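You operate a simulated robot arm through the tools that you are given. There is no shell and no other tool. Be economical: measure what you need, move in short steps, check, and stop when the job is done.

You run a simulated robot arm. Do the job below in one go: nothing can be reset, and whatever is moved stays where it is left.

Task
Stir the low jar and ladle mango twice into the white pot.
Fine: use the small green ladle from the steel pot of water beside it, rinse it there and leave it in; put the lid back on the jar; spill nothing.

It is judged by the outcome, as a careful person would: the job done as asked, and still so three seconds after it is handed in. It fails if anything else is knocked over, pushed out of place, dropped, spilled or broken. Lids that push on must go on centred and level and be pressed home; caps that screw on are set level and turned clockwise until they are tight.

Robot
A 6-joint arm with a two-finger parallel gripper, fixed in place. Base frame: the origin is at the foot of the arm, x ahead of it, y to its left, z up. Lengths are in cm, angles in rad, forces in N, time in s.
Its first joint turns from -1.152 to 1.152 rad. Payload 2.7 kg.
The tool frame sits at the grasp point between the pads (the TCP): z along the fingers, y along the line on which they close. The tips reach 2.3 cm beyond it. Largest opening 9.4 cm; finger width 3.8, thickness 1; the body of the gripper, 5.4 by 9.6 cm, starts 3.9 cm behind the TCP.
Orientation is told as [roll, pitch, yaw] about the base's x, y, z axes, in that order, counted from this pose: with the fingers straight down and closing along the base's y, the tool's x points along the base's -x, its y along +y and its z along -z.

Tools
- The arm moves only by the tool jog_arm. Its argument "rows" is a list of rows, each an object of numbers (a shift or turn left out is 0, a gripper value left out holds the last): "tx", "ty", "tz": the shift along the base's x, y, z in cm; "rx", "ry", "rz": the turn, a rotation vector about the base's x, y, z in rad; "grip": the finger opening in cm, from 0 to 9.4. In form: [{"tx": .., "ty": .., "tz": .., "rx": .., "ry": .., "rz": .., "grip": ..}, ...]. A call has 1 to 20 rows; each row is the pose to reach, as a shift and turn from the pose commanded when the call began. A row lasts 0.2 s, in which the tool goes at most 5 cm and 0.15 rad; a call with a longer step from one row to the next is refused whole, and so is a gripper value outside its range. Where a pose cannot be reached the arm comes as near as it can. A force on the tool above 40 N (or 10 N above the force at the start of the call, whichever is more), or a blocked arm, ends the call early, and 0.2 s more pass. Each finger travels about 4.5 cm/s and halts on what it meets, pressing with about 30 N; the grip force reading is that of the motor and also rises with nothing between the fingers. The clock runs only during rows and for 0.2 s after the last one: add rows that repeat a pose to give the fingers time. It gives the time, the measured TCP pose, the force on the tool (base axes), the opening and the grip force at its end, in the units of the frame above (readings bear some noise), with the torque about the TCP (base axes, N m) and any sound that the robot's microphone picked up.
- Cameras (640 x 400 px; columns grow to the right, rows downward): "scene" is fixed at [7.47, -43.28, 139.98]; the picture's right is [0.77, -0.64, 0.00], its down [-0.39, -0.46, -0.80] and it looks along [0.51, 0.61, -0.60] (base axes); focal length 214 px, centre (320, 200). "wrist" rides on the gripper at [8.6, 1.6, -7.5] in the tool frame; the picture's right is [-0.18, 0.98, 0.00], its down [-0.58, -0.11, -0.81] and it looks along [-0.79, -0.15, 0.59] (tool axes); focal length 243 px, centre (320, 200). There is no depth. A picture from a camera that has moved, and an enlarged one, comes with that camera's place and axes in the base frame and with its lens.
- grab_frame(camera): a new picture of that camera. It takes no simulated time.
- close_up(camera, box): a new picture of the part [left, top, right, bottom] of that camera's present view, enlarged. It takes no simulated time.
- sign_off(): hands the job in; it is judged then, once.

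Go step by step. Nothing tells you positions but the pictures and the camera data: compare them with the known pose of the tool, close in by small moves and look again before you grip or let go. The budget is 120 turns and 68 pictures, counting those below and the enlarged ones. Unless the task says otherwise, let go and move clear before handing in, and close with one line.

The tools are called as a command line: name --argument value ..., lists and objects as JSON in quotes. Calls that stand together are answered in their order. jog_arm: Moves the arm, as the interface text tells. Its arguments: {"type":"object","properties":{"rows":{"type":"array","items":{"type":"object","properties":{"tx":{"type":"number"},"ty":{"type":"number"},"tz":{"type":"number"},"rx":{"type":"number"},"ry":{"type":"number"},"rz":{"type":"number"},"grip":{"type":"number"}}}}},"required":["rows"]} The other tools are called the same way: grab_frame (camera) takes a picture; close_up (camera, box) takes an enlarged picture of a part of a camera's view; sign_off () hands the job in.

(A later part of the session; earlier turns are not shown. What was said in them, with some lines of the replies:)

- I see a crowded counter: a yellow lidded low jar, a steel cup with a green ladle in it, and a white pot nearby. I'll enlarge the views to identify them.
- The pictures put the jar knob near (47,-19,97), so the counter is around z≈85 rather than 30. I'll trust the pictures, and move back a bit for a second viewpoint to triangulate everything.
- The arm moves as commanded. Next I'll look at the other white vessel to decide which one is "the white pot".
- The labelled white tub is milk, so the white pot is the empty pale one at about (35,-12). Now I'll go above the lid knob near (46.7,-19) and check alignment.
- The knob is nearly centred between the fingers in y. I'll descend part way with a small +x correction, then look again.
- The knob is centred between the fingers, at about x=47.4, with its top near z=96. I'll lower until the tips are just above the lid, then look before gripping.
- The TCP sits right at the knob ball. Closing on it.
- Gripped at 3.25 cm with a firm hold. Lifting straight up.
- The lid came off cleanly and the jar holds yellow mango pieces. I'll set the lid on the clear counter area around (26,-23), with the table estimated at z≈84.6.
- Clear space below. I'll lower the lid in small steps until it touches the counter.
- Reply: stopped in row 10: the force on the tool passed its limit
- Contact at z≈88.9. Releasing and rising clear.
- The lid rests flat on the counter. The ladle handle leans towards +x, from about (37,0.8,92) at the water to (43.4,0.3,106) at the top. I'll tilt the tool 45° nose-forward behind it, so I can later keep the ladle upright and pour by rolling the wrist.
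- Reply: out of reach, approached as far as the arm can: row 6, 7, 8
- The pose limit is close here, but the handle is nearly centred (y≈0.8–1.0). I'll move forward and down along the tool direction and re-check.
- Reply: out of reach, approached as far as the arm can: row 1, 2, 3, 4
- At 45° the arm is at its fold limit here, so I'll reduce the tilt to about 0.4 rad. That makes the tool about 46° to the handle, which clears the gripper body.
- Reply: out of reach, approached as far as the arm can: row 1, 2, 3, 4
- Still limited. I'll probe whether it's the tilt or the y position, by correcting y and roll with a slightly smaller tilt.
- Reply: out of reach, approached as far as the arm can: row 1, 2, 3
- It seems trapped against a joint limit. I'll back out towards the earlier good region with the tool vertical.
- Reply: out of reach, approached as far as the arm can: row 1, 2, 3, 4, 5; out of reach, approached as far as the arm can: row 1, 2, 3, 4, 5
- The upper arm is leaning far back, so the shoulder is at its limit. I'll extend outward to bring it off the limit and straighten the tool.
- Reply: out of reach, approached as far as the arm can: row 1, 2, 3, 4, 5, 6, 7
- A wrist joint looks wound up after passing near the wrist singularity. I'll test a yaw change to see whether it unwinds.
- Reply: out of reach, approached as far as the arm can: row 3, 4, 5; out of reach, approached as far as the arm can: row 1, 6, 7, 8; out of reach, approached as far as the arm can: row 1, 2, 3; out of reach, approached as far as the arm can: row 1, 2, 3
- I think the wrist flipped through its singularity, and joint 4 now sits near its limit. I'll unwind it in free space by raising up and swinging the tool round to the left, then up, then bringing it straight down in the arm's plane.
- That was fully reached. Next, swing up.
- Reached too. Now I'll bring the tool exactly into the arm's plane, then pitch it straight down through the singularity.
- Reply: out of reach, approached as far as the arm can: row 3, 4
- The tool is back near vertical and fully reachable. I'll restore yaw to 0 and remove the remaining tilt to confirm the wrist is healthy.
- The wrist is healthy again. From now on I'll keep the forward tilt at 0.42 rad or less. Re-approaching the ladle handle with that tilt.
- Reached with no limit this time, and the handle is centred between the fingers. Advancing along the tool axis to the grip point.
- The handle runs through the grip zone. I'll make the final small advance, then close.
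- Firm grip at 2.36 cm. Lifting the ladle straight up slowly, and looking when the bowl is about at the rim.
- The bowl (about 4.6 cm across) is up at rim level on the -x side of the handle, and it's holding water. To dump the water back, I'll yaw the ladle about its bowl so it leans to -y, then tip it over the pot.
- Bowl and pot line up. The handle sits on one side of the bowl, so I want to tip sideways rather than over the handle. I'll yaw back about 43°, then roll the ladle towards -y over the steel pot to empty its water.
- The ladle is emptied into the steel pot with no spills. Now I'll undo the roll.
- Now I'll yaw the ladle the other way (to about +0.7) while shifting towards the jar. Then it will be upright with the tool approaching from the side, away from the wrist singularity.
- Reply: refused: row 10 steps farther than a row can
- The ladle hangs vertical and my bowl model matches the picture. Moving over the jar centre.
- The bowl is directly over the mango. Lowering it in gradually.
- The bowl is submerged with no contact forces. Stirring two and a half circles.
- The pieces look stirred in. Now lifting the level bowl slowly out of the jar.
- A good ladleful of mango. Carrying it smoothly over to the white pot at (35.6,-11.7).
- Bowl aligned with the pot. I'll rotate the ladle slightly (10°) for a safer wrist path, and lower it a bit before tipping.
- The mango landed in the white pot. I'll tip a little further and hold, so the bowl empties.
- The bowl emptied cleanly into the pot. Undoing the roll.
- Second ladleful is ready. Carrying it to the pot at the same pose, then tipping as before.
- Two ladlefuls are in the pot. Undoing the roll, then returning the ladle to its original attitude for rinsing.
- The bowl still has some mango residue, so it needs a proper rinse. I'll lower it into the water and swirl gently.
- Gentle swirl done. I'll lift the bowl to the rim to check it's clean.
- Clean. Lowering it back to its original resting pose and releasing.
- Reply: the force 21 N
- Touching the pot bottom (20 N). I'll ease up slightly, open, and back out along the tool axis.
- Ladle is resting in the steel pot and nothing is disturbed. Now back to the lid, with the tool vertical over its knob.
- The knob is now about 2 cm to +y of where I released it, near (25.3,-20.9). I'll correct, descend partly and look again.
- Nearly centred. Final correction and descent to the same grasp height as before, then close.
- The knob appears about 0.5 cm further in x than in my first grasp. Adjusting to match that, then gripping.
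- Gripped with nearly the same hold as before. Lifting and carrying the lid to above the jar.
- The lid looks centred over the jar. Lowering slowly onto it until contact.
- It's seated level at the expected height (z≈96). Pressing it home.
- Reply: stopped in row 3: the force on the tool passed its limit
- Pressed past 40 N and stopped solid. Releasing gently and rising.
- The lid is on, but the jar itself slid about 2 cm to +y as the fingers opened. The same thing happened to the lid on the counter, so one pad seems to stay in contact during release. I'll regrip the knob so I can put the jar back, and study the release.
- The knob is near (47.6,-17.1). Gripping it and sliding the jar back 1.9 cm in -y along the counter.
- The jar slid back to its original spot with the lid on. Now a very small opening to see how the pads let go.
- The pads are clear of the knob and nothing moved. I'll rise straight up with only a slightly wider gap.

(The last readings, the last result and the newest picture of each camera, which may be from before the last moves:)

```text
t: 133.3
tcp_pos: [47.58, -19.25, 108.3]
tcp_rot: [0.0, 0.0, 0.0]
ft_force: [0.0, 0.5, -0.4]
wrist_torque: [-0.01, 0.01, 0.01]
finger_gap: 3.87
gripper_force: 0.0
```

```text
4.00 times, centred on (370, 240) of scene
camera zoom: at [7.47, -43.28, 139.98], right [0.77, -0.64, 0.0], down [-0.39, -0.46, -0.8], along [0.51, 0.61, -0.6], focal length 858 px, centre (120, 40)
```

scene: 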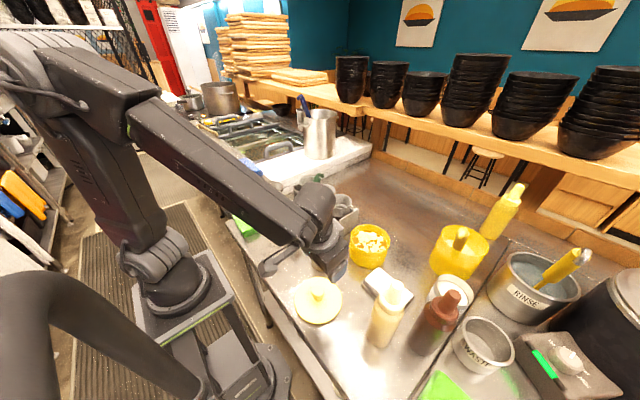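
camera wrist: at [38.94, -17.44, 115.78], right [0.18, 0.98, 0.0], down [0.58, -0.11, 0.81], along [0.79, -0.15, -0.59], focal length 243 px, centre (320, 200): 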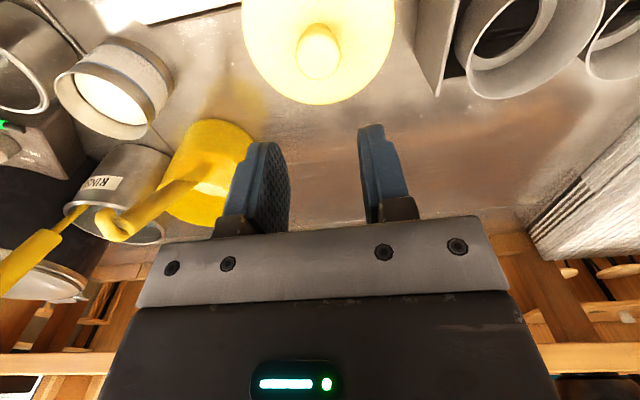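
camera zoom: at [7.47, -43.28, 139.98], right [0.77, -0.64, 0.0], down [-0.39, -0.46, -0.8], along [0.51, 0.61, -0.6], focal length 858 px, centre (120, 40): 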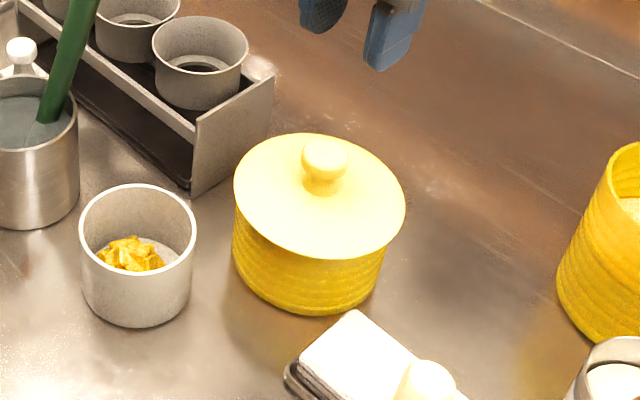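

The jar is back exactly at its original pixel position with the lid level. One final overall check.

grab_frame --camera "scene"

close_up --camera "scene" --box '[220, 150, 420, 275]'

```text
6 pictures are left
```

scene: 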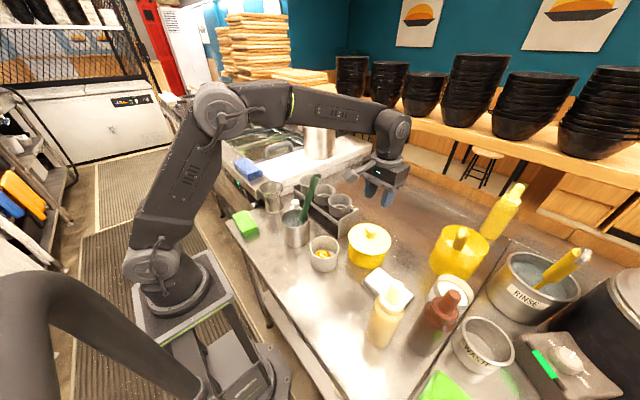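

```text
3.20 times, centred on (320, 212) of scene
camera zoom: at [7.47, -43.28, 139.98], right [0.77, -0.64, 0.0], down [-0.39, -0.46, -0.8], along [0.51, 0.61, -0.6], focal length 686 px, centre (320, 160)
```

zoom: 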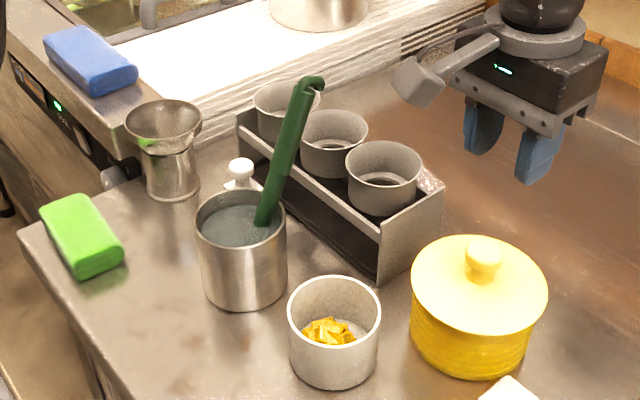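

Everything matches the opening picture, apart from about half a centimetre of shift in the steel pot. Mango is in the white pot, the ladle is rinsed and back in its pot, the lid is on, and the gripper is clear.

sign_off

```text
The job is handed in.
```

I stirred the low jar and ladled mango twice into the white pot, rinsed the green ladle and left it in its steel pot of water, and pressed the lid back on level. No spills were visible; the jar slid about 2 cm when I let go of the lid and I slid it back, and the steel pot sits about half a centimetre from where it started.
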